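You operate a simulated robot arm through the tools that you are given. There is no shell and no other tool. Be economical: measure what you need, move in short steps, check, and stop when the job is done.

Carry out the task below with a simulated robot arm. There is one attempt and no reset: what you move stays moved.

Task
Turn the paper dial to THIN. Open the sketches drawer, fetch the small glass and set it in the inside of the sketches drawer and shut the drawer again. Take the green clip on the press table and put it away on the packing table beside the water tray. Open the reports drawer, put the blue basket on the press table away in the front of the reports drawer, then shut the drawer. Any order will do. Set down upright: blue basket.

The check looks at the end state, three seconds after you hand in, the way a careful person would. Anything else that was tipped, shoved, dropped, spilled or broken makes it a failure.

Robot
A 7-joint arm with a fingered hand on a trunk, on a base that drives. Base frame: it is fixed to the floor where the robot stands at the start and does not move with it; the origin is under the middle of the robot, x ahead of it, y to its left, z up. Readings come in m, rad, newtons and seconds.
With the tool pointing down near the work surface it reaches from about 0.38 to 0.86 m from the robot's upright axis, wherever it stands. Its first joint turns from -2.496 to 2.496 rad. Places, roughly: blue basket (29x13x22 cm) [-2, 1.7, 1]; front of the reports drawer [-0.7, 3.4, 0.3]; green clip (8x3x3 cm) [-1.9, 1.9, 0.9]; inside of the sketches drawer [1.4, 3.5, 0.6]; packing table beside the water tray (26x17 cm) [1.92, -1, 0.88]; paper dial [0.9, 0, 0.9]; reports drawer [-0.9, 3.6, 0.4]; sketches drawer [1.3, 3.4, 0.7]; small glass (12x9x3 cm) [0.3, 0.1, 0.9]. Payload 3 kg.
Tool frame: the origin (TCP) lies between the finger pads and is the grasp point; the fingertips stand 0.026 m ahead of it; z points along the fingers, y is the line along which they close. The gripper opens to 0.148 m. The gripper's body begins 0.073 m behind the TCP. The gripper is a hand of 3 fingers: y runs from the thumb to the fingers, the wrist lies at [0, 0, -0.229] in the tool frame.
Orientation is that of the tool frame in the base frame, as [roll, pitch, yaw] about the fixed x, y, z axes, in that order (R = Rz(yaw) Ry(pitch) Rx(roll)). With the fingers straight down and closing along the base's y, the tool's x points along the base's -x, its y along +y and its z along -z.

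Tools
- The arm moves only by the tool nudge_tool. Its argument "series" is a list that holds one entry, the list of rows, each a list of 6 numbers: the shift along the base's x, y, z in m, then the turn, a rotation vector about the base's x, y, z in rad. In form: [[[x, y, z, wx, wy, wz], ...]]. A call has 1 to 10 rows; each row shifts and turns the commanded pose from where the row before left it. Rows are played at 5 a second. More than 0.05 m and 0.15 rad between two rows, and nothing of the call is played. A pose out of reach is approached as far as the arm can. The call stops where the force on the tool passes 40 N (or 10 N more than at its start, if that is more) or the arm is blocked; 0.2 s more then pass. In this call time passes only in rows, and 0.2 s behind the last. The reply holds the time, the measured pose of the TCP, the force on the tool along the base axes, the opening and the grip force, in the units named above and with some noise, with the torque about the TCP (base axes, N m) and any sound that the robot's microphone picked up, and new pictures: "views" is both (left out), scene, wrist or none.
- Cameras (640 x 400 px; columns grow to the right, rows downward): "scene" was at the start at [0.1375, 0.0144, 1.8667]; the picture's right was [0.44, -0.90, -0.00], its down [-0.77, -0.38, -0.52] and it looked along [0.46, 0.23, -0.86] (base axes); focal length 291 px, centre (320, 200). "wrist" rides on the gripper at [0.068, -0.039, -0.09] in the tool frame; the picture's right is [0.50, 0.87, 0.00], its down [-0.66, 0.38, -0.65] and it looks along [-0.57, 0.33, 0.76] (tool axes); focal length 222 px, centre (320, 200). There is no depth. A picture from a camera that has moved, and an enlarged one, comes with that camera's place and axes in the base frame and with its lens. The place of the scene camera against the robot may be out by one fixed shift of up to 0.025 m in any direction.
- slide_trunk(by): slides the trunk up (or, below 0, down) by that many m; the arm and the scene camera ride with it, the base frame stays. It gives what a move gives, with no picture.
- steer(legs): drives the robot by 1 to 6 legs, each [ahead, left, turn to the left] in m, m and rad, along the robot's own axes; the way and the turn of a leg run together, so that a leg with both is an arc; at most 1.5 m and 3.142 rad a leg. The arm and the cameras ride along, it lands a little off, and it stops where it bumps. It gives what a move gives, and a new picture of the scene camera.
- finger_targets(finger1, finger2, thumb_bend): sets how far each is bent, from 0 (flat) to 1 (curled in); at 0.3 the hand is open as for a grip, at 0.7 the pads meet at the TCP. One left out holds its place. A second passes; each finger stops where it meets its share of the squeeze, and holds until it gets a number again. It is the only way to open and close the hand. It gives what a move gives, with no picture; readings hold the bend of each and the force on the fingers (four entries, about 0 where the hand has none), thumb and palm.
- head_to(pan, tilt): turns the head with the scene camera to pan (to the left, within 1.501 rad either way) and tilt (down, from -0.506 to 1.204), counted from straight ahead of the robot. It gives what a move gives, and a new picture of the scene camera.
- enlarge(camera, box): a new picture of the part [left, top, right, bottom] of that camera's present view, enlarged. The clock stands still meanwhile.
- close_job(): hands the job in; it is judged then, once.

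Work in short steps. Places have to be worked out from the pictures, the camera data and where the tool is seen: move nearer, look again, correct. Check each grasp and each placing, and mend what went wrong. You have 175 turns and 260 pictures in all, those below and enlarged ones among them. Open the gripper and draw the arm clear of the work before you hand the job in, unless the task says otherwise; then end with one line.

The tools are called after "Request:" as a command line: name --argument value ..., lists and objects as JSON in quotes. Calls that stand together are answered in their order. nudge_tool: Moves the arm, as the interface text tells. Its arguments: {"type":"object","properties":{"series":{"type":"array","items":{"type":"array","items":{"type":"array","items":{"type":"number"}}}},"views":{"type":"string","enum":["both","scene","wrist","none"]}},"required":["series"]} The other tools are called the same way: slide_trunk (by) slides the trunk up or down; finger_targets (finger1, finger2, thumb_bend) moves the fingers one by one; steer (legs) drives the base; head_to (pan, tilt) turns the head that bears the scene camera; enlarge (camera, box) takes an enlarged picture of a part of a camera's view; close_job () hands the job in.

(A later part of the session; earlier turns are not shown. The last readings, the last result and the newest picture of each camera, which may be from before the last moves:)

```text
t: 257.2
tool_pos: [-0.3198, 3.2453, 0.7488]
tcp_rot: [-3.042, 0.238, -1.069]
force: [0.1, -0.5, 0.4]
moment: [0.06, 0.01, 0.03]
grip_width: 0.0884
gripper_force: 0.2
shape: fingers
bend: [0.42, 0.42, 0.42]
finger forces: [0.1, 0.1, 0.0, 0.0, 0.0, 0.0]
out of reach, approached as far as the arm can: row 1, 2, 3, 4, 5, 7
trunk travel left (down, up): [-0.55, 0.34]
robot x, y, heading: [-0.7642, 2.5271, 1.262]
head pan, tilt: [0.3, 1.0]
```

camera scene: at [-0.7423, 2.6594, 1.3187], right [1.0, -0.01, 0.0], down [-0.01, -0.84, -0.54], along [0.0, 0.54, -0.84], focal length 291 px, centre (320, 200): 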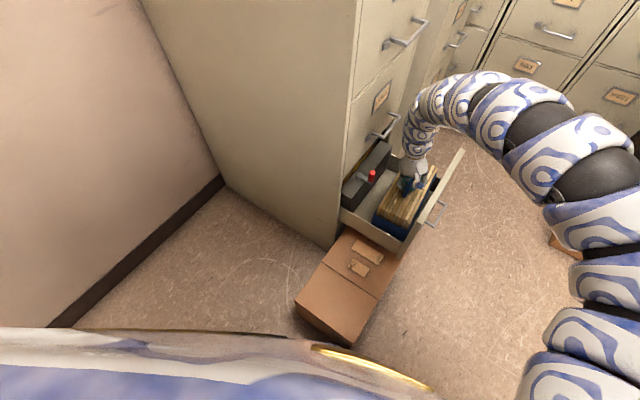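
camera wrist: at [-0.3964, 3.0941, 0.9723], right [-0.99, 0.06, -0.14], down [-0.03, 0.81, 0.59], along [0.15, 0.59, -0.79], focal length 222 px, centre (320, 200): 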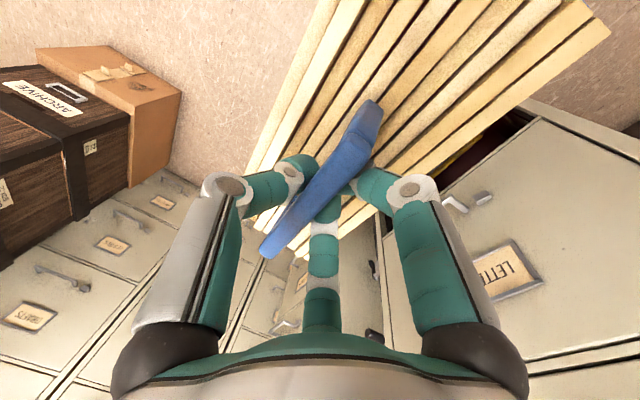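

The basket stands upright in the front compartment. I finish the roll to the handle-grip pose, set the fingers, and come down on the handle.

Request:
finger_targets --finger1 0.52 --finger2 0.58 --thumb_bend 0.25

Request:
nudge_tool --series '[[[0.01, -0.012, 0, 0, 0, 0.147], [0.01, -0.012, 0, 0, 0, 0.147], [0.01, -0.012, 0, 0, 0, 0.147], [0.008, -0.01, 0, 0, 0, 0.06]]]' --views "none"

Request:
slide_trunk --by -0.26

Request:
enlarge --camera "wrist" --box '[0, 0, 640, 400]'

```text
t: 258.2
tool_pos: [-0.3203, 3.2441, 0.7491]
tcp_rot: [-3.043, 0.237, -1.068]
force: [0.8, -0.5, 0.2]
moment: [0.02, 0.03, -0.01]
grip_width: 0.0991
gripper_force: 0.0
shape: fingers
bend: [0.52, 0.57, 0.25]
finger forces: [0.1, 0.0, 0.1, 0.0, 0.1, 0.0]
trunk travel left (down, up): [-0.55, 0.34]
robot x, y, heading: [-0.763, 2.5282, 1.264]
head pan, tilt: [0.3, 1.0]
```

```text
t: 259.2
tool_pos: [-0.282, 3.1962, 0.7489]
tcp_rot: [-3.043, 0.238, -0.565]
force: [-0.6, 0.5, -0.3]
moment: [-0.02, -0.05, 0.01]
grip_width: 0.0994
gripper_force: 0.2
shape: fingers
bend: [0.52, 0.57, 0.25]
finger forces: [0.1, 0.0, 0.0, 0.1, 0.0, 0.0]
trunk travel left (down, up): [-0.55, 0.34]
robot x, y, heading: [-0.7637, 2.5243, 1.259]
head pan, tilt: [0.3, 1.0]
```

```text
t: 261.8
tool_pos: [-0.2828, 3.1983, 0.4887]
tcp_rot: [-3.042, 0.236, -0.566]
force: [0.6, 0.3, -1.0]
moment: [-0.01, 0.03, 0.01]
grip_width: 0.0993
gripper_force: 0.2
shape: fingers
bend: [0.52, 0.57, 0.25]
finger forces: [0.0, 0.0, 0.0, 0.0, 0.1, 0.0]
trunk travel left (down, up): [-0.29, 0.6]
robot x, y, heading: [-0.7626, 2.5315, 1.265]
head pan, tilt: [0.3, 1.0]
```

```text
1.00 times, centred on (320, 200) of wrist
camera zoom: at [-0.1924, 3.1765, 0.5652], right [-0.07, -0.98, -0.2], down [-0.65, -0.11, 0.75], along [-0.75, 0.18, -0.63], focal length 222 px, centre (320, 200)
```

zoom: 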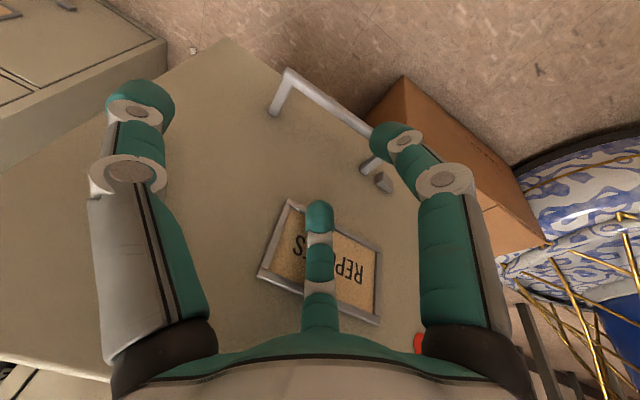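

Same picture as before. I lower around the bar and push the drawer shut by moving toward the cabinet.

Request:
nudge_tool --series '[[[0.003, -0.002, -0.025, 0, 0, 0], [0, 0, -0.025, 0, 0, 0], [0, 0, -0.025, 0, 0, 0], [0, 0, -0.02, 0, 0, 0]]]' --views "none"

Request:
nudge_tool --series '[[[-0.0293, 0.0191, 0, 0, 0, 0], [-0.0293, 0.0191, 0, 0, 0, 0], [-0.0293, 0.0191, 0, 0, 0, 0], [-0.0293, 0.0191, 0, 0, 0, 0], [-0.0293, 0.0191, 0, 0, 0, 0], [-0.0293, 0.0191, 0, 0, 0, 0], [-0.0293, 0.0191, 0, 0, 0, 0], [-0.0293, 0.0191, 0, 0, 0, 0]]]' --views "both"

```text
t: 262.8
tool_pos: [-0.2794, 3.1942, 0.3942]
tcp_rot: [-3.041, 0.238, -0.569]
force: [-0.3, 1.0, -0.4]
moment: [0.02, 0.04, -0.03]
grip_width: 0.0993
gripper_force: 0.1
shape: fingers
bend: [0.52, 0.57, 0.25]
finger forces: [0.1, 0.0, 0.1, 0.0, 0.1, 0.1]
trunk travel left (down, up): [-0.29, 0.6]
robot x, y, heading: [-0.7609, 2.5304, 1.258]
head pan, tilt: [0.3, 1.0]
```

```text
t: 264.6
tool_pos: [-0.5153, 3.35, 0.3951]
tcp_rot: [-3.042, 0.236, -0.568]
force: [3.1, -4.8, -1.2]
moment: [0.18, 0.1, 0.23]
grip_width: 0.0993
gripper_force: 3.5
shape: fingers
bend: [0.52, 0.6, 0.25]
finger forces: [0.0, 6.4, 0.0, 0.0, 0.0, 0.1]
trunk travel left (down, up): [-0.29, 0.6]
robot x, y, heading: [-0.76, 2.5268, 1.259]
head pan, tilt: [0.3, 1.0]
camera scene: at [-0.7417, 2.6591, 1.3587], right [1.0, -0.01, 0.0], down [-0.01, -0.84, -0.54], along [0.0, 0.54, -0.84], focal length 291 px, centre (320, 200)
camera wrist: at [-0.4239, 3.3274, 0.4704], right [-0.07, -0.98, -0.2], down [-0.65, -0.11, 0.75], along [-0.75, 0.18, -0.63], focal length 222 px, centre (320, 200)
```

scene: 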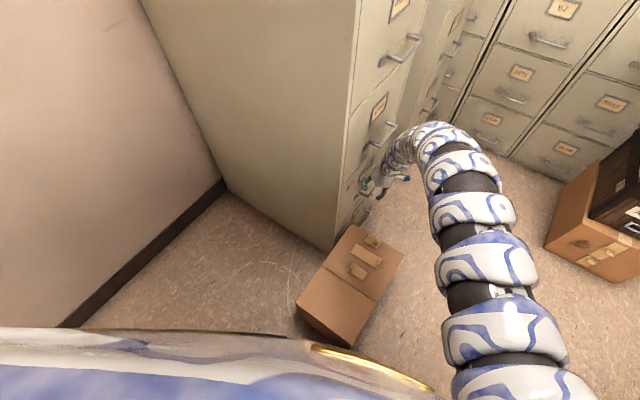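
wrist: 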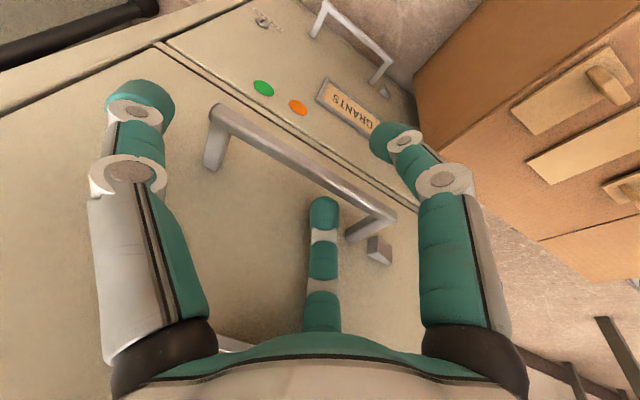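

The drawer is shut flush. I press a last few millimetres, lift off the handle, swing clear, then reverse out of the corner.

Request:
nudge_tool --series '[[[-0.006, 0.004, 0, 0, 0, 0], [0.004, -0.003, 0.03, 0, 0, 0], [0, 0, 0.035, 0, 0, 0], [0, 0, 0.035, 0, 0, 0], [0.033, -0.022, 0.01, 0, 0, 0], [0.033, -0.022, 0.01, 0, 0, 0], [0.033, -0.022, 0.01, 0, 0, 0], [0.033, -0.022, 0.01, 0, 0, 0]]]' --views "wrist"

Request:
steer --legs '[[-0.72, 0.25, 0.25]]'

Request:
slide_trunk --by 0.4

```text
t: 266.4
tool_pos: [-0.399, 3.2711, 0.5254]
tcp_rot: [-3.043, 0.237, -0.545]
force: [4.6, -0.1, 0.5]
moment: [0.08, 0.48, 0.02]
grip_width: 0.0993
gripper_force: 0.2
shape: fingers
bend: [0.52, 0.57, 0.25]
finger forces: [0.0, 0.0, 0.0, 0.0, 0.1, 0.0]
out of reach, approached as far as the arm can: row 7, 8
trunk travel left (down, up): [-0.29, 0.6]
robot x, y, heading: [-0.7665, 2.5309, 1.263]
head pan, tilt: [0.3, 1.0]
camera wrist: at [-0.3084, 3.2524, 0.603], right [-0.05, -0.98, -0.2], down [-0.65, -0.12, 0.75], along [-0.76, 0.17, -0.63], focal length 222 px, centre (320, 200)
```

wrist: 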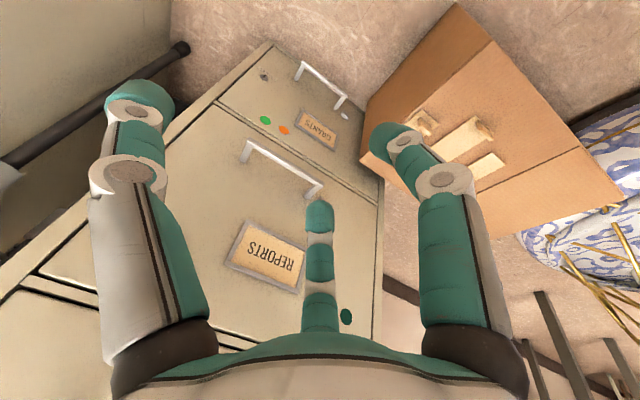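

```text
t: 270.6
tool_pos: [-0.9506, 2.669, 0.5274]
tcp_rot: [-3.043, 0.237, -0.333]
force: [0.0, -0.7, 1.0]
moment: [0.01, 0.01, 0.0]
grip_width: 0.0993
gripper_force: 0.1
shape: fingers
bend: [0.52, 0.57, 0.25]
finger forces: [0.0, 0.0, 0.0, 0.0, 0.1, 0.0]
trunk travel left (down, up): [-0.29, 0.6]
robot x, y, heading: [-1.1469, 1.861, 1.494]
head pan, tilt: [0.3, 1.0]
camera scene: at [-1.1601, 1.9927, 1.3587], right [0.97, 0.23, 0.0], down [0.19, -0.82, -0.54], along [-0.12, 0.53, -0.84], focal length 291 px, centre (320, 200)
```

scene: 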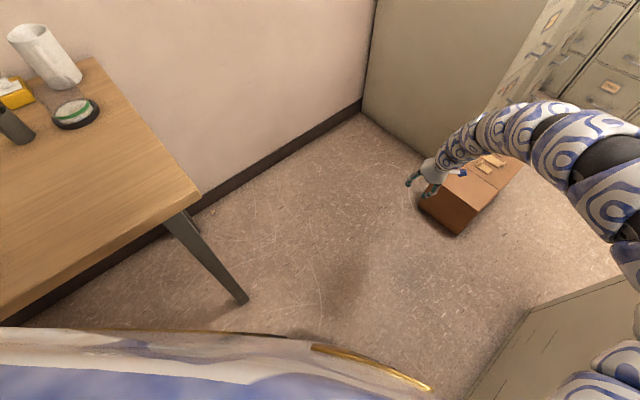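

```text
t: 274.4
tool_pos: [-0.951, 2.6674, 0.9269]
tcp_rot: [-3.043, 0.237, -0.331]
force: [-1.3, -0.3, 0.3]
moment: [-0.01, -0.01, 0.0]
grip_width: 0.0991
gripper_force: 0.1
shape: fingers
bend: [0.52, 0.57, 0.25]
finger forces: [0.0, 0.0, 0.0, 0.0, 0.0, 0.1]
trunk travel left (down, up): [-0.69, 0.2]
robot x, y, heading: [-1.1486, 1.8584, 1.503]
head pan, tilt: [0.3, 1.0]
```

Reports drawer is shut. Next the clip: I raise fully, reverse beside the table and turn left so the hand comes over the blue tray.

Request:
slide_trunk --by 0.2

Request:
steer --legs '[[-0.44, 0.23, 0], [0, 0, 1.1]]'

Request:
finger_targets --finger1 0.42 --finger2 0.42 --thumb_bend 0.42

Request:
enlarge --camera "wrist" --box '[0, 0, 640, 400]'

```text
t: 276.6
tool_pos: [-0.9505, 2.6678, 1.1267]
tcp_rot: [-3.043, 0.238, -0.332]
force: [-0.1, 0.6, -0.4]
moment: [0.01, 0.02, 0.03]
grip_width: 0.0992
gripper_force: 0.1
shape: fingers
bend: [0.52, 0.57, 0.25]
finger forces: [0.1, 0.1, 0.1, 0.0, 0.0, 0.1]
trunk travel left (down, up): [-0.89, 0.0]
robot x, y, heading: [-1.1464, 1.8594, 1.497]
head pan, tilt: [0.3, 1.0]
```

```text
t: 282.2
tool_pos: [-2.0301, 1.9951, 1.1256]
tcp_rot: [-3.043, 0.236, 0.756]
force: [0.7, 0.2, 0.4]
moment: [0.01, -0.01, 0.02]
grip_width: 0.0989
gripper_force: 0.0
shape: fingers
bend: [0.52, 0.57, 0.25]
finger forces: [0.0, 0.0, 0.0, 0.1, 0.1, 0.0]
trunk travel left (down, up): [-0.89, 0.0]
robot x, y, heading: [-1.4057, 1.4434, 2.587]
head pan, tilt: [0.3, 1.0]
camera scene: at [-1.5454, 1.4891, 1.9587], right [0.25, 0.97, 0.0], down [0.81, -0.21, -0.54], along [-0.52, 0.14, -0.84], focal length 291 px, centre (320, 200)
```

scene: 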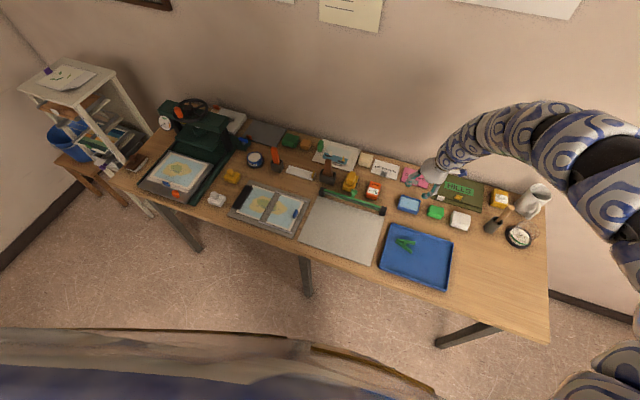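

```text
t: 283.2
tool_pos: [-2.0294, 1.9953, 1.1264]
tcp_rot: [-3.041, 0.238, 0.754]
force: [-0.1, -0.2, -0.4]
moment: [0.01, 0.04, -0.03]
grip_width: 0.0884
gripper_force: 0.0
shape: fingers
bend: [0.42, 0.42, 0.42]
finger forces: [0.1, 0.0, 0.0, 0.0, 0.1, 0.0]
trunk travel left (down, up): [-0.89, 0.0]
robot x, y, heading: [-1.4066, 1.4441, 2.583]
head pan, tilt: [0.3, 1.0]
```

```text
1.00 times, centred on (320, 200) of wrist
camera zoom: at [-1.9853, 2.077, 1.2035], right [0.93, -0.31, -0.2], down [-0.06, -0.66, 0.75], along [-0.36, -0.69, -0.63], focal length 222 px, centre (320, 200)
```

zoom: 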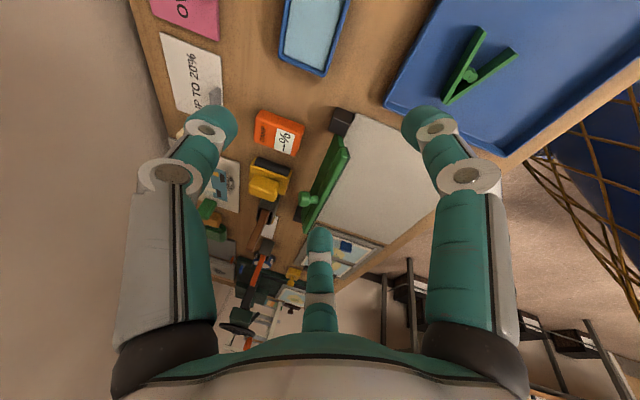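

The clip is at about [-1.90, 1.942], its axis near 54°. I open wide, make the tool vertical with the thumb square to the clip, and come over it.

Request:
finger_targets --finger1 0.32 --finger2 0.32 --thumb_bend 0.38

Request:
nudge_tool --series '[[[0.0325, -0.013, -0.03, 0.045, -0.12, 0.07], [0.0325, -0.013, -0.03, 0.045, -0.12, 0.07], [0.0325, -0.013, -0.03, 0, 0, 0.04], [0.0325, -0.013, -0.03, 0, 0, 0]]]' --views "wrist"

```text
t: 284.2
tool_pos: [-2.0297, 1.994, 1.128]
tcp_rot: [-3.042, 0.238, 0.754]
force: [-0.2, 0.2, -1.0]
moment: [0.02, 0.0, 0.03]
grip_width: 0.1107
gripper_force: 0.1
shape: fingers
bend: [0.32, 0.32, 0.38]
finger forces: [0.0, 0.1, 0.1, 0.0, 0.0, 0.1]
trunk travel left (down, up): [-0.89, 0.0]
robot x, y, heading: [-1.4051, 1.4406, 2.579]
head pan, tilt: [0.3, 1.0]
```

```text
t: 285.2
tool_pos: [-1.9107, 1.949, 1.0053]
tcp_rot: [3.123, 0.006, 0.923]
force: [-0.3, 0.0, 0.2]
moment: [0.0, -0.01, -0.02]
grip_width: 0.1112
gripper_force: 0.0
shape: fingers
bend: [0.32, 0.32, 0.38]
finger forces: [0.1, 0.1, 0.1, 0.0, 0.0, 0.0]
out of reach, approached as far as the arm can: row 4
trunk travel left (down, up): [-0.89, 0.0]
robot x, y, heading: [-1.4037, 1.4468, 2.581]
head pan, tilt: [0.3, 1.0]
camera wrist: at [-1.9017, 2.0285, 1.0945], right [0.99, -0.12, 0.01], down [-0.1, -0.74, 0.66], along [-0.07, -0.66, -0.75], focal length 222 px, centre (320, 200)
```

wrist: 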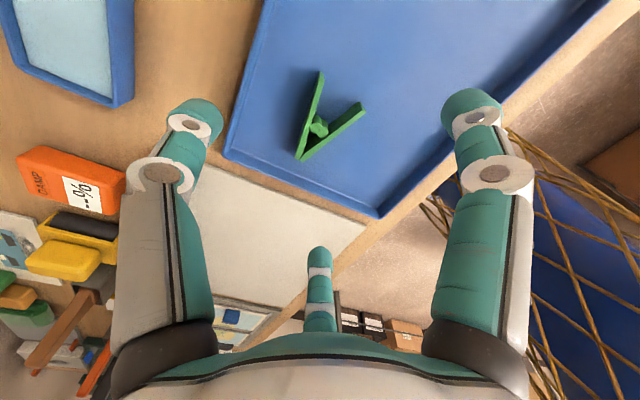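

Centred. I lower to the tray and close.

Request:
nudge_tool --series '[[[0.003, 0.002, -0.03, 0, 0, 0], [0.002, 0.002, -0.03, 0, 0, 0], [0, 0, -0.024, 0, 0, 0]]]' --views "none"

Request:
finger_targets --finger1 0.8 --finger2 0.8 --thumb_bend 0.8

Request:
nudge_tool --series '[[[0, 0, 0.03, 0, 0, 0], [-0.01, 0.01, 0.04, 0, 0, 0]]]' --views "wrist"

```text
t: 286.0
tool_pos: [-1.8918, 1.945, 0.9722]
tcp_rot: [3.126, 0.01, 0.922]
force: [-0.7, -0.6, -0.2]
moment: [-0.02, 0.0, 0.02]
grip_width: 0.1112
gripper_force: 0.1
shape: fingers
bend: [0.32, 0.32, 0.38]
finger forces: [0.0, 0.0, 0.0, 0.0, 0.0, 0.0]
out of reach, approached as far as the arm can: row 1, 2, 3
trunk travel left (down, up): [-0.89, 0.0]
robot x, y, heading: [-1.4024, 1.4452, 2.583]
head pan, tilt: [0.3, 1.0]
```

```text
t: 287.0
tool_pos: [-1.891, 1.9452, 0.9715]
tcp_rot: [3.126, 0.009, 0.92]
force: [-0.8, -0.5, -0.3]
moment: [-0.02, 0.0, 0.05]
grip_width: 0.0
gripper_force: 0.1
shape: fingers
bend: [0.72, 0.72, 0.77]
finger forces: [0.1, 0.1, 0.1, 0.0, 0.0, 0.0]
trunk travel left (down, up): [-0.89, 0.0]
robot x, y, heading: [-1.4089, 1.4471, 2.585]
head pan, tilt: [0.3, 1.0]
```

```text
t: 287.6
tool_pos: [-1.9084, 1.96, 1.01]
tcp_rot: [3.123, 0.006, 0.921]
force: [-1.0, 0.5, -0.4]
moment: [-0.02, -0.05, -0.01]
grip_width: 0.0
gripper_force: 0.0
shape: fingers
bend: [0.72, 0.72, 0.77]
finger forces: [0.0, 0.1, 0.0, 0.0, 0.1, 0.1]
out of reach, approached as far as the arm can: row 1, 2
trunk travel left (down, up): [-0.89, 0.0]
robot x, y, heading: [-1.4046, 1.4481, 2.579]
head pan, tilt: [0.3, 1.0]
camera wrist: at [-1.8991, 2.0396, 1.1009], right [0.99, -0.13, 0.01], down [-0.1, -0.74, 0.66], along [-0.08, -0.66, -0.75], focal length 222 px, centre (320, 200)
```

wrist: 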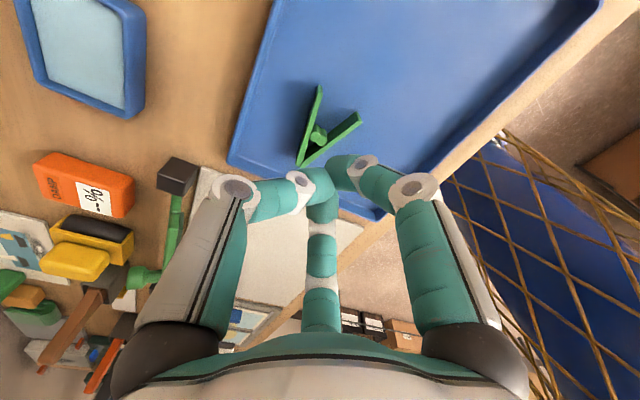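

The arm is too folded here. I reopen, back the base 12 cm and re-approach with a longer reach.

Request:
finger_targets --finger1 0.32 --finger2 0.32 --thumb_bend 0.38

Request:
steer --legs '[[-0.13, 0, 0]]'

Request:
nudge_tool --series '[[[-0.037, 0.021, 0, 0, 0, 0], [-0.037, 0.021, 0, 0, 0, 0], [-0.037, 0.021, -0.01, 0, 0, 0]]]' --views "wrist"

```text
t: 288.6
tool_pos: [-1.9087, 1.9606, 1.0102]
tcp_rot: [3.123, 0.008, 0.921]
force: [-0.4, 1.1, -0.1]
moment: [0.01, 0.0, 0.0]
grip_width: 0.1107
gripper_force: 0.0
shape: fingers
bend: [0.32, 0.32, 0.38]
finger forces: [0.0, 0.0, 0.0, 0.0, 0.0, 0.1]
trunk travel left (down, up): [-0.89, 0.0]
robot x, y, heading: [-1.4066, 1.4436, 2.585]
head pan, tilt: [0.3, 1.0]
```

```text
t: 289.9
tool_pos: [-1.7969, 1.8921, 1.0114]
tcp_rot: [3.124, 0.007, 0.918]
force: [1.1, -1.1, 0.7]
moment: [0.01, 0.01, 0.01]
grip_width: 0.1107
gripper_force: 0.1
shape: fingers
bend: [0.32, 0.32, 0.38]
finger forces: [0.0, 0.0, 0.0, 0.0, 0.0, 0.0]
trunk travel left (down, up): [-0.89, 0.0]
robot x, y, heading: [-1.2959, 1.3776, 2.584]
head pan, tilt: [0.3, 1.0]
camera scene: at [-1.4329, 1.4196, 1.9589], right [0.26, 0.97, 0.0], down [0.81, -0.21, -0.54], along [-0.52, 0.14, -0.84], focal length 291 px, centre (320, 200)
```

scene: 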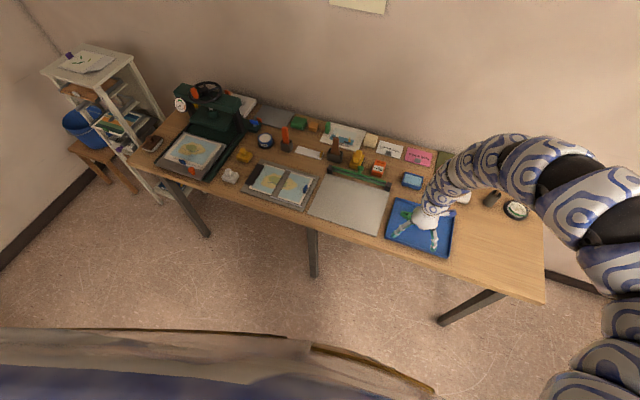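

```text
t: 290.7
tool_pos: [-1.838, 1.913, 1.0118]
tcp_rot: [3.125, 0.007, 0.919]
force: [-0.6, 0.0, 0.3]
moment: [0.01, 0.02, -0.02]
grip_width: 0.1108
gripper_force: 0.0
shape: fingers
bend: [0.32, 0.32, 0.38]
finger forces: [0.0, 0.0, 0.0, 0.0, 0.0, 0.0]
out of reach, approached as far as the arm can: row 2, 3
trunk travel left (down, up): [-0.89, 0.0]
robot x, y, heading: [-1.3, 1.3763, 2.582]
head pan, tilt: [0.3, 1.0]
camera wrist: at [-1.8295, 1.992, 1.1025], right [0.99, -0.13, 0.01], down [-0.1, -0.74, 0.67], along [-0.08, -0.66, -0.75], focal length 222 px, centre (320, 200)
```

wrist: 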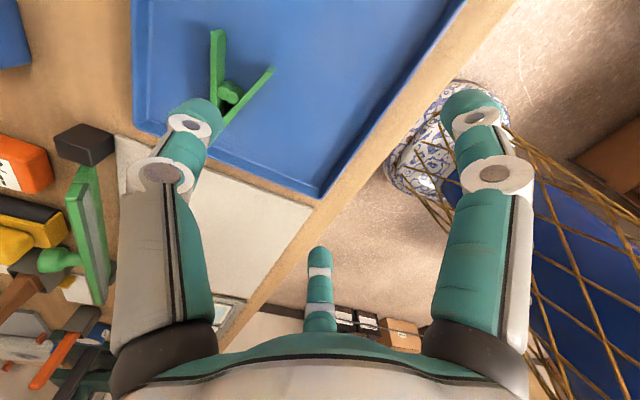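

The wrist roll limit interferes. I turn the hand back 0.25 rad and move over the clip again.

Request:
nudge_tool --series '[[[0, 0, 0, 0, 0, -0.125], [0, 0, 0, 0, 0, -0.125], [-0.034, 0.02, 0, 0, 0, 0], [-0.034, 0.02, 0, 0, 0, 0]]]' --views "wrist"

```text
t: 291.7
tool_pos: [-1.8419, 1.9131, 1.0146]
tcp_rot: [3.124, 0.007, 0.668]
force: [0.1, 0.7, -0.7]
moment: [0.01, -0.05, 0.0]
grip_width: 0.1111
gripper_force: 0.1
shape: fingers
bend: [0.32, 0.32, 0.38]
finger forces: [0.0, 0.0, 0.0, 0.0, 0.0, 0.1]
out of reach, approached as far as the arm can: row 3, 4
trunk travel left (down, up): [-0.89, 0.0]
robot x, y, heading: [-1.2964, 1.3759, 2.577]
head pan, tilt: [0.3, 1.0]
camera wrist: at [-1.8137, 1.9868, 1.1046], right [0.93, -0.37, 0.01], down [-0.28, -0.69, 0.66], along [-0.24, -0.62, -0.75], focal length 222 px, centre (320, 200)
```

wrist: 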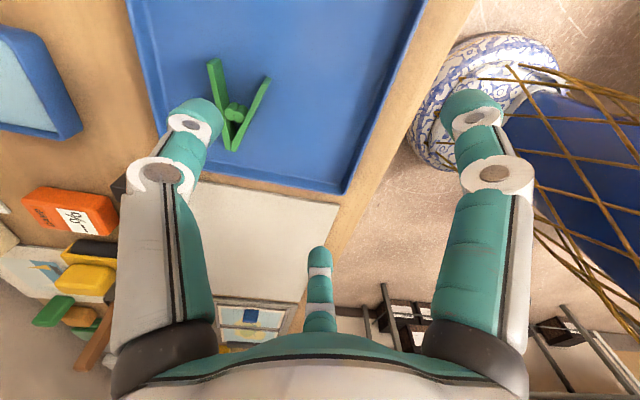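

I see: with the trunk fully up, the low outer reach shrinks. I move outward and up over the clip, then lower with the trunk.

Request:
nudge_tool --series '[[[-0.032, 0.02, 0.035, 0, 0, 0], [-0.032, 0.02, 0.035, 0, 0, 0]]]' --views "none"

Request:
slide_trunk --by -0.1

Request:
enlarge --camera "wrist" --box '[0, 0, 640, 400]'

```text
refused: row 1 steps farther than a row can; nothing moved
```

```text
t: 292.9
tool_pos: [-1.8432, 1.9168, 0.9235]
tcp_rot: [3.131, 0.008, 0.665]
force: [5.6, 2.5, 21.2]
moment: [-1.55, 0.34, -0.04]
grip_width: 0.1165
gripper_force: 12.8
shape: fingers
bend: [0.3, 0.28, 0.38]
finger forces: [4.1, 21.4, 0.0, 0.0, 0.0, 0.1]
trunk travel left (down, up): [-0.795, 0.095]
robot x, y, heading: [-1.2973, 1.3788, 2.581]
head pan, tilt: [0.3, 1.0]
stopped: the force on the tool passed its limit (the readings are from after the stop); the commanded pose is now the measured one
```

```text
1.00 times, centred on (320, 200) of wrist
camera zoom: at [-1.8139, 1.9908, 1.0137], right [0.93, -0.37, 0.01], down [-0.28, -0.69, 0.66], along [-0.24, -0.62, -0.75], focal length 222 px, centre (320, 200)
```

zoom: 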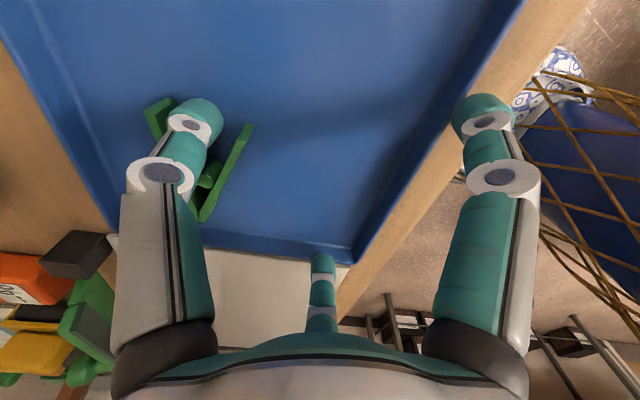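

Finger 2 touched the tray rim; I raise 4 cm, then move over the clip with valid step sizes.

Request:
nudge_tool --series '[[[0, 0, 0.045, 0, 0, 0], [-0.031, 0.018, 0, 0, 0, 0], [-0.031, 0.018, 0, 0, 0, 0]]]' --views "wrist"

```text
t: 293.6
tool_pos: [-1.8748, 1.9341, 0.9688]
tcp_rot: [3.128, 0.007, 0.664]
force: [0.1, 0.8, -0.1]
moment: [-0.02, -0.01, -0.01]
grip_width: 0.1115
gripper_force: 0.1
shape: fingers
bend: [0.32, 0.32, 0.38]
finger forces: [0.0, 0.0, 0.1, 0.0, 0.0, 0.0]
out of reach, approached as far as the arm can: row 3
trunk travel left (down, up): [-0.795, 0.095]
robot x, y, heading: [-1.295, 1.374, 2.584]
head pan, tilt: [0.3, 1.0]
camera wrist: at [-1.8448, 2.0085, 1.0585], right [0.93, -0.37, 0.01], down [-0.28, -0.69, 0.66], along [-0.24, -0.62, -0.75], focal length 222 px, centre (320, 200)
```

wrist: 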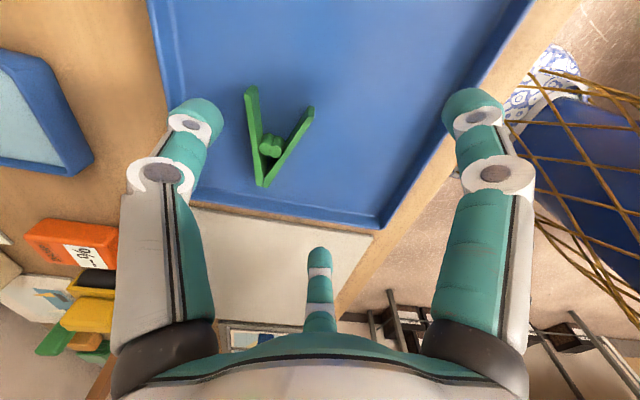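

I go up and outward the last 3 cm, then lower with the trunk onto the tray.

Request:
nudge_tool --series '[[[0, 0, 0.04, 0, 0, 0], [-0.014, 0.008, 0.01, 0, 0, 0], [-0.014, 0.007, 0, 0, 0, 0]]]' --views "wrist"

Request:
slide_trunk --by -0.095

Request:
finger_targets --finger1 0.8 --finger2 0.8 --thumb_bend 0.8

Request:
enlarge --camera "wrist" --box '[0, 0, 640, 400]'

```text
t: 294.4
tool_pos: [-1.9054, 1.9499, 1.0191]
tcp_rot: [3.127, 0.008, 0.664]
force: [0.2, -0.3, 0.4]
moment: [-0.01, 0.02, -0.01]
grip_width: 0.1119
gripper_force: 0.0
shape: fingers
bend: [0.32, 0.32, 0.38]
finger forces: [0.1, 0.0, 0.1, 0.0, 0.1, 0.0]
trunk travel left (down, up): [-0.795, 0.095]
robot x, y, heading: [-1.2956, 1.3767, 2.585]
head pan, tilt: [0.3, 1.0]
camera wrist: at [-1.8757, 2.0237, 1.1093], right [0.93, -0.37, 0.01], down [-0.28, -0.69, 0.66], along [-0.24, -0.62, -0.75], focal length 222 px, centre (320, 200)
```

wrist: 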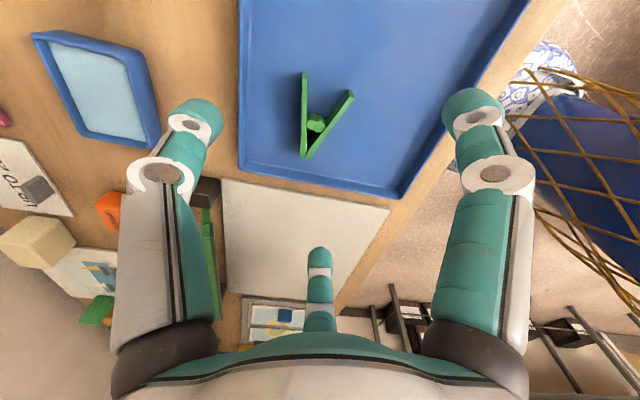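

```text
t: 295.7
tool_pos: [-1.9079, 1.9492, 0.9321]
tcp_rot: [3.14, 0.008, 0.665]
force: [7.1, -5.8, 36.2]
moment: [1.97, 1.4, -0.14]
grip_width: 0.1112
gripper_force: 19.4
shape: fingers
bend: [0.32, 0.32, 0.36]
finger forces: [0.0, 0.1, 0.1, 0.0, 36.9, 0.0]
trunk travel left (down, up): [-0.701, 0.189]
robot x, y, heading: [-1.2974, 1.3769, 2.583]
head pan, tilt: [0.3, 1.0]
stopped: the force on the tool passed its limit (the readings are from after the stop); the commanded pose is now the measured one
```

```text
t: 296.3
tool_pos: [-1.9102, 1.9533, 0.9253]
tcp_rot: [3.137, 0.01, 0.664]
force: [1.3, 0.8, 4.7]
moment: [-0.07, -0.08, -0.02]
grip_width: 0.0205
gripper_force: 0.0
shape: fingers
bend: [0.78, 0.78, 0.55]
finger forces: [0.1, 0.1, 0.1, 0.0, 0.0, 0.0]
trunk travel left (down, up): [-0.701, 0.189]
robot x, y, heading: [-1.2908, 1.3771, 2.586]
head pan, tilt: [0.3, 1.0]
stopped: the force on the tool passed its limit (the readings are from after the stop); the commanded pose is now the measured one
```

```text
1.00 times, centred on (320, 200) of wrist
camera zoom: at [-1.8804, 2.0278, 1.0163], right [0.93, -0.37, 0.0], down [-0.28, -0.7, 0.66], along [-0.25, -0.61, -0.75], focal length 222 px, centre (320, 200)
```

zoom: 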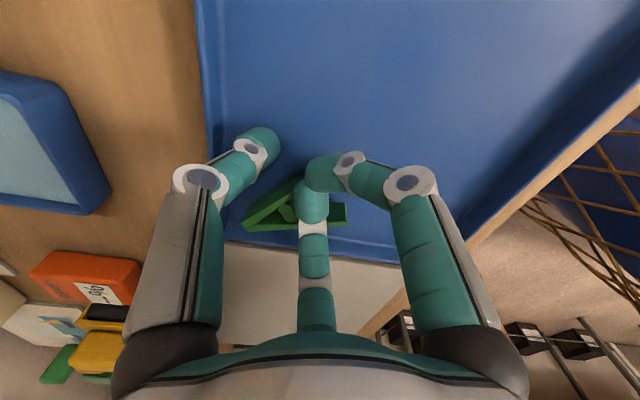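

The thumb hit the tray rim and the clip turned instead of being gripped. I raise, reopen and look.

Request:
nudge_tool --series '[[[0, 0, 0.04, 0, 0, 0]]]' --views "none"

Request:
finger_targets --finger1 0.42 --finger2 0.42 --thumb_bend 0.42

Request:
enlarge --camera "wrist" --box '[0, 0, 640, 400]'

```text
t: 296.7
tool_pos: [-1.9082, 1.9528, 0.9682]
tcp_rot: [3.138, 0.011, 0.666]
force: [0.1, -0.3, -0.9]
moment: [0.03, 0.04, -0.01]
grip_width: 0.0201
gripper_force: 0.1
shape: fingers
bend: [0.78, 0.78, 0.55]
finger forces: [0.0, 0.1, 0.0, 0.2, 0.1, 0.1]
trunk travel left (down, up): [-0.701, 0.189]
robot x, y, heading: [-1.2971, 1.3758, 2.582]
head pan, tilt: [0.3, 1.0]
```

```text
t: 297.7
tool_pos: [-1.9088, 1.9535, 0.968]
tcp_rot: [3.139, 0.009, 0.666]
force: [-0.6, -0.1, 0.1]
moment: [-0.01, -0.01, 0.0]
grip_width: 0.0878
gripper_force: 0.0
shape: fingers
bend: [0.42, 0.42, 0.42]
finger forces: [0.0, 0.0, 0.0, 0.1, 0.0, 0.0]
trunk travel left (down, up): [-0.701, 0.189]
robot x, y, heading: [-1.2976, 1.3791, 2.581]
head pan, tilt: [0.3, 1.0]
```

```text
1.00 times, centred on (320, 200) of wrist
camera zoom: at [-1.8789, 2.0267, 1.059], right [0.93, -0.37, 0.0], down [-0.28, -0.7, 0.66], along [-0.25, -0.61, -0.75], focal length 222 px, centre (320, 200)
```

zoom: 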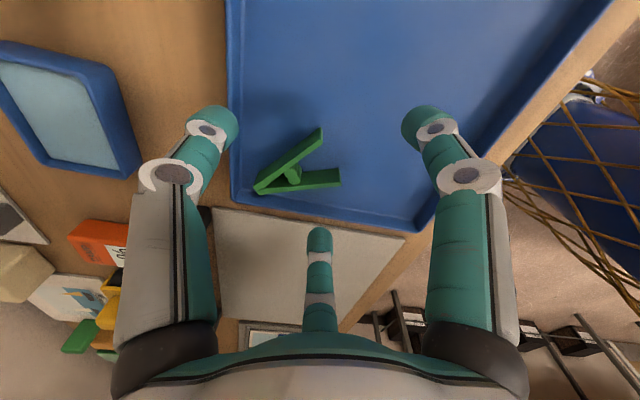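

The clip now lies near the tray corner at about [-1.93, 1.94], axis near 7°. I turn the hand to suit, keep finger 2 tighter so it stays inside the rim, and lower.

Request:
finger_targets --finger1 0.41 --finger2 0.5 --thumb_bend 0.45

Request:
nudge_tool --series '[[[-0.004, -0.0034, 0, 0, 0, -0.13], [-0.004, -0.0034, 0, 0, 0, -0.13], [-0.004, -0.0034, 0, 0, 0, -0.13], [-0.004, -0.0034, 0, 0, 0, -0.13], [0, 0, -0.025, 0, 0, 0]]]' --views "wrist"

```text
t: 298.7
tool_pos: [-1.9084, 1.9531, 0.9688]
tcp_rot: [3.137, 0.009, 0.666]
force: [0.0, -0.2, 0.2]
moment: [-0.01, -0.03, -0.04]
grip_width: 0.085
gripper_force: 0.0
shape: fingers
bend: [0.41, 0.5, 0.45]
finger forces: [0.0, 0.0, 0.1, 0.0, 0.1, 0.1]
trunk travel left (down, up): [-0.701, 0.189]
robot x, y, heading: [-1.2987, 1.3761, 2.586]
head pan, tilt: [0.3, 1.0]
```

```text
t: 299.9
tool_pos: [-1.9259, 1.9403, 0.9452]
tcp_rot: [3.137, 0.009, 0.145]
force: [-0.5, -0.3, 0.2]
moment: [0.02, 0.02, 0.02]
grip_width: 0.0852
gripper_force: 0.0
shape: fingers
bend: [0.41, 0.5, 0.45]
finger forces: [0.1, 0.0, 0.0, 0.1, 0.0, 0.0]
trunk travel left (down, up): [-0.701, 0.189]
robot x, y, heading: [-1.2967, 1.3739, 2.588]
head pan, tilt: [0.3, 1.0]
camera wrist: at [-1.8635, 1.9891, 1.0358], right [0.62, -0.79, 0.0], down [-0.59, -0.47, 0.66], along [-0.52, -0.41, -0.75], focal length 222 px, centre (320, 200)
```

wrist: 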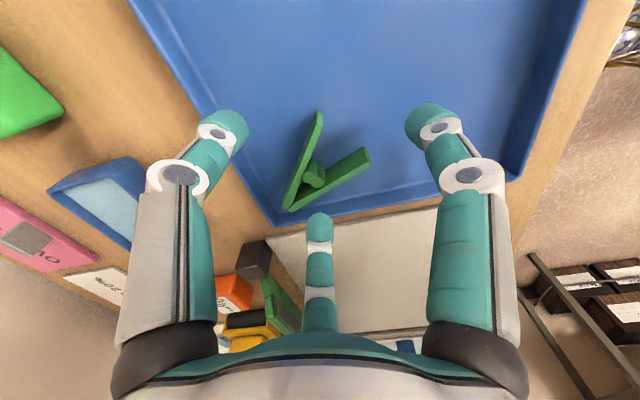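

The clip is enclosed by the three digits. I lower 2.7 cm, close and lift.

Request:
nudge_tool --series '[[[0, 0, -0.014, 0, 0, 0], [0, 0, -0.012, 0, 0, 0]]]' --views "none"

Request:
finger_targets --finger1 0.8 --finger2 0.8 --thumb_bend 0.8

Request:
nudge_tool --series '[[[0, 0, 0.03, 0, 0, 0], [0, 0, 0.04, 0, 0, 0]]]' --views "wrist"

```text
t: 300.5
tool_pos: [-1.9244, 1.9346, 0.9332]
tcp_rot: [3.138, 0.011, 0.147]
force: [-0.2, 0.5, -0.4]
moment: [-0.01, 0.01, 0.0]
grip_width: 0.0849
gripper_force: 0.0
shape: fingers
bend: [0.41, 0.5, 0.45]
finger forces: [0.1, 0.1, 0.0, 0.1, 0.0, 0.1]
out of reach, approached as far as the arm can: row 1, 2
trunk travel left (down, up): [-0.701, 0.189]
robot x, y, heading: [-1.2958, 1.3755, 2.581]
head pan, tilt: [0.3, 1.0]
```

```text
t: 301.5
tool_pos: [-1.9247, 1.9342, 0.9344]
tcp_rot: [3.138, 0.011, 0.147]
force: [-0.6, 0.2, 0.9]
moment: [0.02, 0.01, -0.01]
grip_width: 0.0
gripper_force: 23.3
shape: fingers
bend: [0.74, 0.73, 0.72]
finger forces: [20.5, 11.8, 0.1, 0.0, 14.5, 0.1]
trunk travel left (down, up): [-0.701, 0.189]
robot x, y, heading: [-1.2974, 1.3745, 2.584]
head pan, tilt: [0.3, 1.0]
```

```text
t: 302.1
tool_pos: [-1.925, 1.9278, 1.0055]
tcp_rot: [3.138, 0.008, 0.149]
force: [2.3, 4.3, 0.3]
moment: [-0.37, 0.18, -0.02]
grip_width: 0.0002
gripper_force: 22.1
shape: fingers
bend: [0.74, 0.73, 0.72]
finger forces: [19.6, 10.6, 0.1, 0.1, 14.3, 0.0]
trunk travel left (down, up): [-0.701, 0.189]
robot x, y, heading: [-1.2998, 1.3756, 2.587]
head pan, tilt: [0.3, 1.0]
camera wrist: at [-1.8638, 1.9781, 1.096], right [0.62, -0.78, 0.0], down [-0.59, -0.47, 0.66], along [-0.52, -0.41, -0.75], focal length 222 px, centre (320, 200)
```

wrist: 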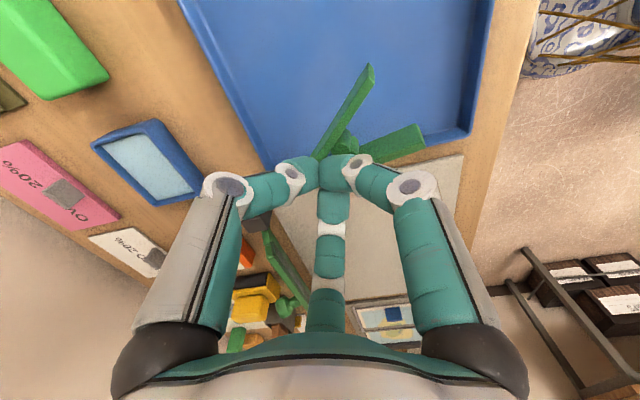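

The clip is firmly held. I raise the trunk, turn toward the bench side, reverse into the aisle and travel along it to the packing table.

Request:
slide_trunk --by 0.18

Request:
steer --legs '[[0, 0, -1.3], [-1.2, 0.357, 0], [0, 0, -0.29], [0, -1.5, 0], [0, -1.5, 0], [0, -0.95, 0]]'

Request:
head_to --pan 0.0 --tilt 0.95

```text
t: 304.1
tool_pos: [-1.9242, 1.9327, 1.1836]
tcp_rot: [3.137, 0.01, 0.145]
force: [-1.1, 0.6, -1.5]
moment: [0.0, -0.01, 0.02]
grip_width: 0.0
gripper_force: 22.3
shape: fingers
bend: [0.74, 0.73, 0.72]
finger forces: [20.0, 10.7, 0.1, 0.0, 14.2, 0.1]
trunk travel left (down, up): [-0.881, 0.009]
robot x, y, heading: [-1.3002, 1.3775, 2.584]
head pan, tilt: [0.3, 1.0]
```

```text
t: 333.2
tool_pos: [1.929, -1.2094, 1.1841]
tcp_rot: [3.138, 0.01, -1.447]
force: [0.1, -0.1, -0.6]
moment: [0.04, 0.02, -0.02]
grip_width: 0.0
gripper_force: 19.7
shape: fingers
bend: [0.74, 0.73, 0.72]
finger forces: [13.4, 10.8, 0.0, 0.0, 14.4, 0.1]
trunk travel left (down, up): [-0.881, 0.009]
robot x, y, heading: [1.3602, -1.8284, 0.991]
head pan, tilt: [0.3, 1.0]
camera scene: at [1.419, -1.7063, 1.9495], right [0.96, -0.28, 0.0], down [-0.23, -0.81, -0.54], along [0.15, 0.52, -0.84], focal length 291 px, centre (320, 200)
```

scene: 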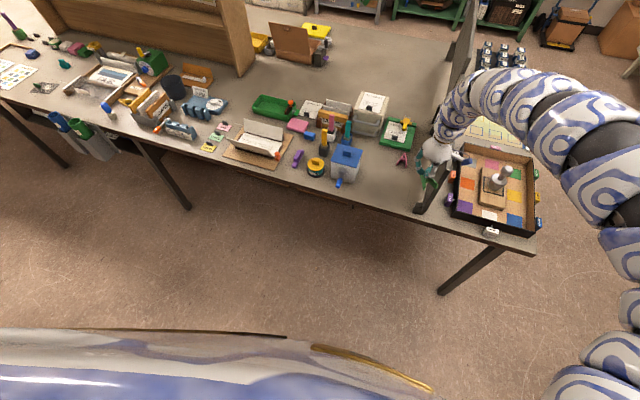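

```text
t: 334.1
tool_pos: [1.9277, -1.2084, 1.1833]
tcp_rot: [3.138, 0.009, -1.447]
force: [0.1, 0.1, -0.7]
moment: [0.02, 0.0, 0.0]
grip_width: 0.0
gripper_force: 19.0
shape: fingers
bend: [0.74, 0.73, 0.72]
finger forces: [13.4, 10.8, 0.0, 0.0, 14.3, 0.1]
trunk travel left (down, up): [-0.881, 0.009]
robot x, y, heading: [1.3576, -1.8241, 0.991]
head pan, tilt: [0.0, 0.949]
camera scene: at [1.4391, -1.7122, 1.9531], right [0.84, -0.55, 0.0], down [-0.45, -0.68, -0.58], along [0.32, 0.49, -0.81], focal length 291 px, centre (320, 200)
```

scene: 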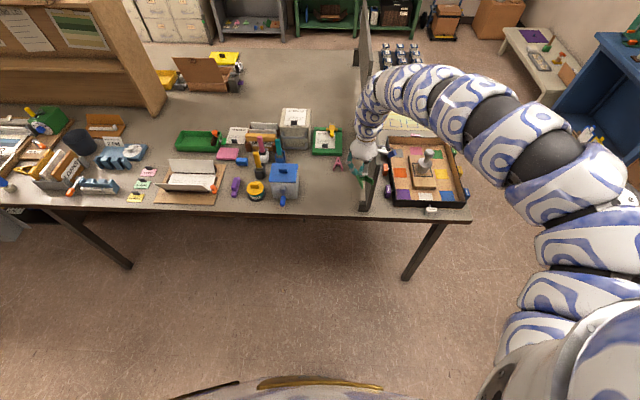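

The spot beside the blue-lidded water container is clear at about pixel (322,183). I reposition so the arm comes from the left of the partition, with the hand above the spot.

Request:
steer --legs '[[0, 0.431, 0], [0, 0, -0.4], [0.267, 0.113, 0]]'

Request:
nudge_tool --series '[[[0, 0, 0, 0, 0, 0]]]' --views "wrist"

```text
t: 339.4
tool_pos: [1.9132, -0.9952, 1.1836]
tcp_rot: [3.138, 0.01, -1.834]
force: [0.3, 0.9, -0.7]
moment: [-0.02, -0.03, 0.02]
grip_width: 0.0
gripper_force: 12.6
shape: fingers
bend: [0.74, 0.73, 0.72]
finger forces: [0.1, 10.8, 0.0, 0.0, 14.5, 0.0]
trunk travel left (down, up): [-0.881, 0.009]
robot x, y, heading: [1.1505, -1.3484, 0.6]
head pan, tilt: [0.0, 0.949]
camera scene: at [1.2761, -1.278, 1.953], right [0.57, -0.82, 0.0], down [-0.67, -0.46, -0.58], along [0.48, 0.33, -0.81], focal length 291 px, centre (320, 200)
```

scene: 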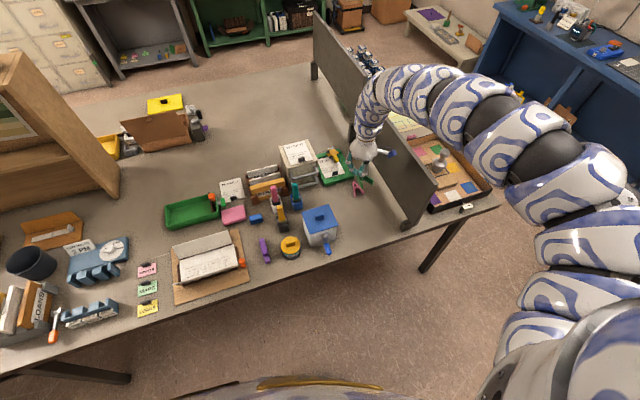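

```text
t: 339.8
tool_pos: [1.9126, -0.9966, 1.1838]
tcp_rot: [3.137, 0.009, -1.835]
force: [0.2, -0.3, -0.8]
moment: [0.04, 0.01, -0.02]
grip_width: 0.0001
gripper_force: 12.3
shape: fingers
bend: [0.74, 0.73, 0.72]
finger forces: [0.0, 10.8, 0.0, 0.0, 14.4, 0.0]
trunk travel left (down, up): [-0.881, 0.009]
robot x, y, heading: [1.1529, -1.3492, 0.601]
head pan, tilt: [0.0, 0.949]
camera wrist: at [1.9337, -1.0716, 1.2742], right [-0.97, -0.26, 0.0], down [-0.19, 0.73, 0.66], along [-0.17, 0.64, -0.75], focal length 222 px, centre (320, 200)
```

wrist: 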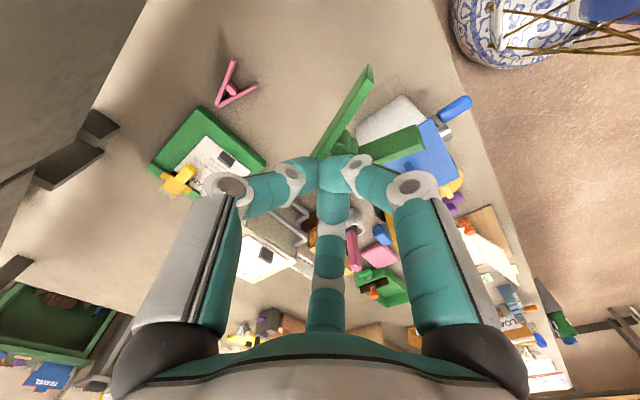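

The clip is still held. I shift 5 cm away from the bench edge and lower with the trunk.

Request:
nudge_tool --series '[[[0.02, 0.03, 0, 0, 0, 0]]]' --views "none"

Request:
slide_trunk --by -0.235

Request:
enlarge --camera "wrist" --box '[0, 0, 640, 400]'

Request:
enlarge --camera "scene" --box '[260, 120, 460, 260]'

```text
t: 340.2
tool_pos: [1.9341, -0.9661, 1.1838]
tcp_rot: [3.137, 0.008, -1.834]
force: [0.0, -0.8, -0.4]
moment: [0.01, 0.03, 0.02]
grip_width: 0.0
gripper_force: 12.6
shape: fingers
bend: [0.74, 0.73, 0.73]
finger forces: [0.0, 10.9, 0.0, 0.0, 14.5, 0.0]
trunk travel left (down, up): [-0.881, 0.009]
robot x, y, heading: [1.1528, -1.349, 0.606]
head pan, tilt: [0.0, 0.949]
```

```text
t: 342.7
tool_pos: [1.932, -0.9656, 0.9503]
tcp_rot: [3.138, 0.01, -1.835]
force: [0.7, -0.5, -0.8]
moment: [0.03, 0.0, -0.01]
grip_width: 0.0
gripper_force: 12.6
shape: fingers
bend: [0.74, 0.73, 0.73]
finger forces: [0.0, 10.9, 0.1, 0.0, 14.5, 0.0]
trunk travel left (down, up): [-0.646, 0.244]
robot x, y, heading: [1.1538, -1.3519, 0.597]
head pan, tilt: [0.0, 0.949]
```

```text
1.00 times, centred on (320, 200) of wrist
camera zoom: at [1.9528, -1.0414, 1.0403], right [-0.97, -0.26, 0.0], down [-0.19, 0.72, 0.66], along [-0.17, 0.64, -0.75], focal length 222 px, centre (320, 200)
```

zoom: 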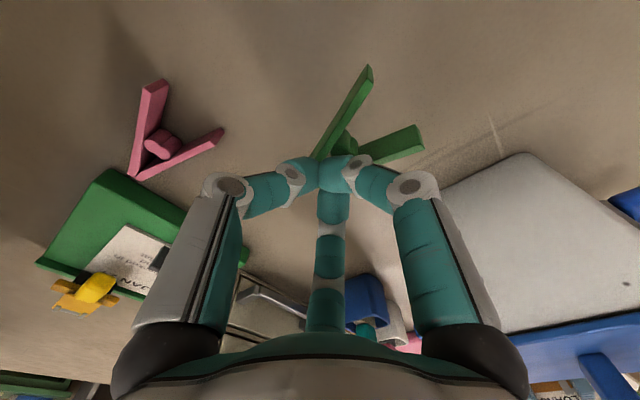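

```text
2.86 times, centred on (360, 190) of scene
camera zoom: at [1.2752, -1.2793, 1.7181], right [0.57, -0.82, 0.0], down [-0.67, -0.46, -0.58], along [0.48, 0.33, -0.81], focal length 832 px, centre (206, 229)
```

zoom: 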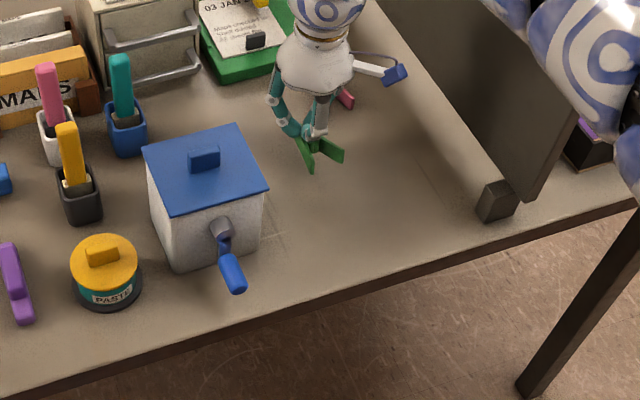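

The clip hovers over the free spot beside the container. I lower to contact and release with a small opening, then rise.

Request:
slide_trunk --by -0.02

Request:
finger_targets --finger1 0.55 --finger2 0.55 --thumb_bend 0.55

Request:
slide_trunk --by 0.25

Request:
enlarge --camera "scene" --box '[260, 120, 460, 260]'

```text
t: 343.4
tool_pos: [1.9322, -0.9663, 0.9301]
tcp_rot: [3.138, 0.009, -1.835]
force: [0.3, 0.9, 0.2]
moment: [-0.01, -0.02, -0.04]
grip_width: 0.0
gripper_force: 12.9
shape: fingers
bend: [0.74, 0.73, 0.73]
finger forces: [0.0, 10.9, 0.0, 0.1, 14.3, 0.1]
trunk travel left (down, up): [-0.626, 0.264]
robot x, y, heading: [1.1547, -1.3503, 0.603]
head pan, tilt: [0.0, 0.949]
```

```text
t: 344.4
tool_pos: [1.9327, -0.9655, 0.9307]
tcp_rot: [3.138, 0.01, -1.835]
force: [-0.4, 0.4, 0.2]
moment: [-0.01, 0.0, 0.0]
grip_width: 0.045
gripper_force: 0.2
shape: fingers
bend: [0.55, 0.55, 0.55]
finger forces: [0.0, 0.1, 0.0, 0.1, 0.0, 0.0]
trunk travel left (down, up): [-0.626, 0.264]
robot x, y, heading: [1.1534, -1.351, 0.597]
head pan, tilt: [0.0, 0.949]
```

```text
t: 346.9
tool_pos: [1.9336, -0.9661, 1.1797]
tcp_rot: [3.139, 0.009, -1.834]
force: [0.1, 0.4, 0.4]
moment: [-0.03, 0.0, 0.0]
grip_width: 0.0453
gripper_force: 0.0
shape: fingers
bend: [0.55, 0.55, 0.55]
finger forces: [0.0, 0.1, 0.0, 0.1, 0.0, 0.0]
trunk travel left (down, up): [-0.876, 0.014]
robot x, y, heading: [1.1533, -1.348, 0.604]
head pan, tilt: [0.0, 0.949]
```

```text
2.86 times, centred on (360, 190) of scene
camera zoom: at [1.2754, -1.2792, 1.948], right [0.57, -0.82, 0.0], down [-0.67, -0.46, -0.58], along [0.48, 0.33, -0.81], focal length 832 px, centre (206, 229)
```

zoom: 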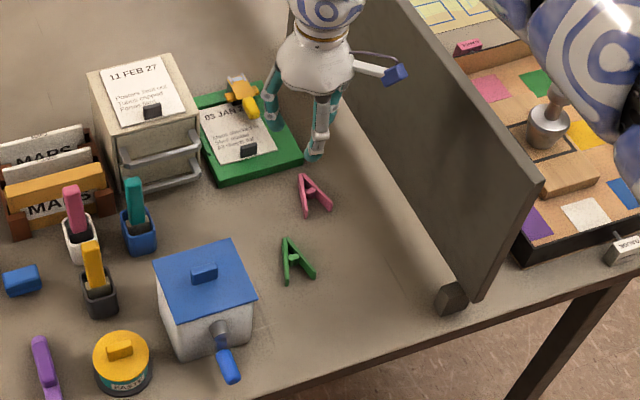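

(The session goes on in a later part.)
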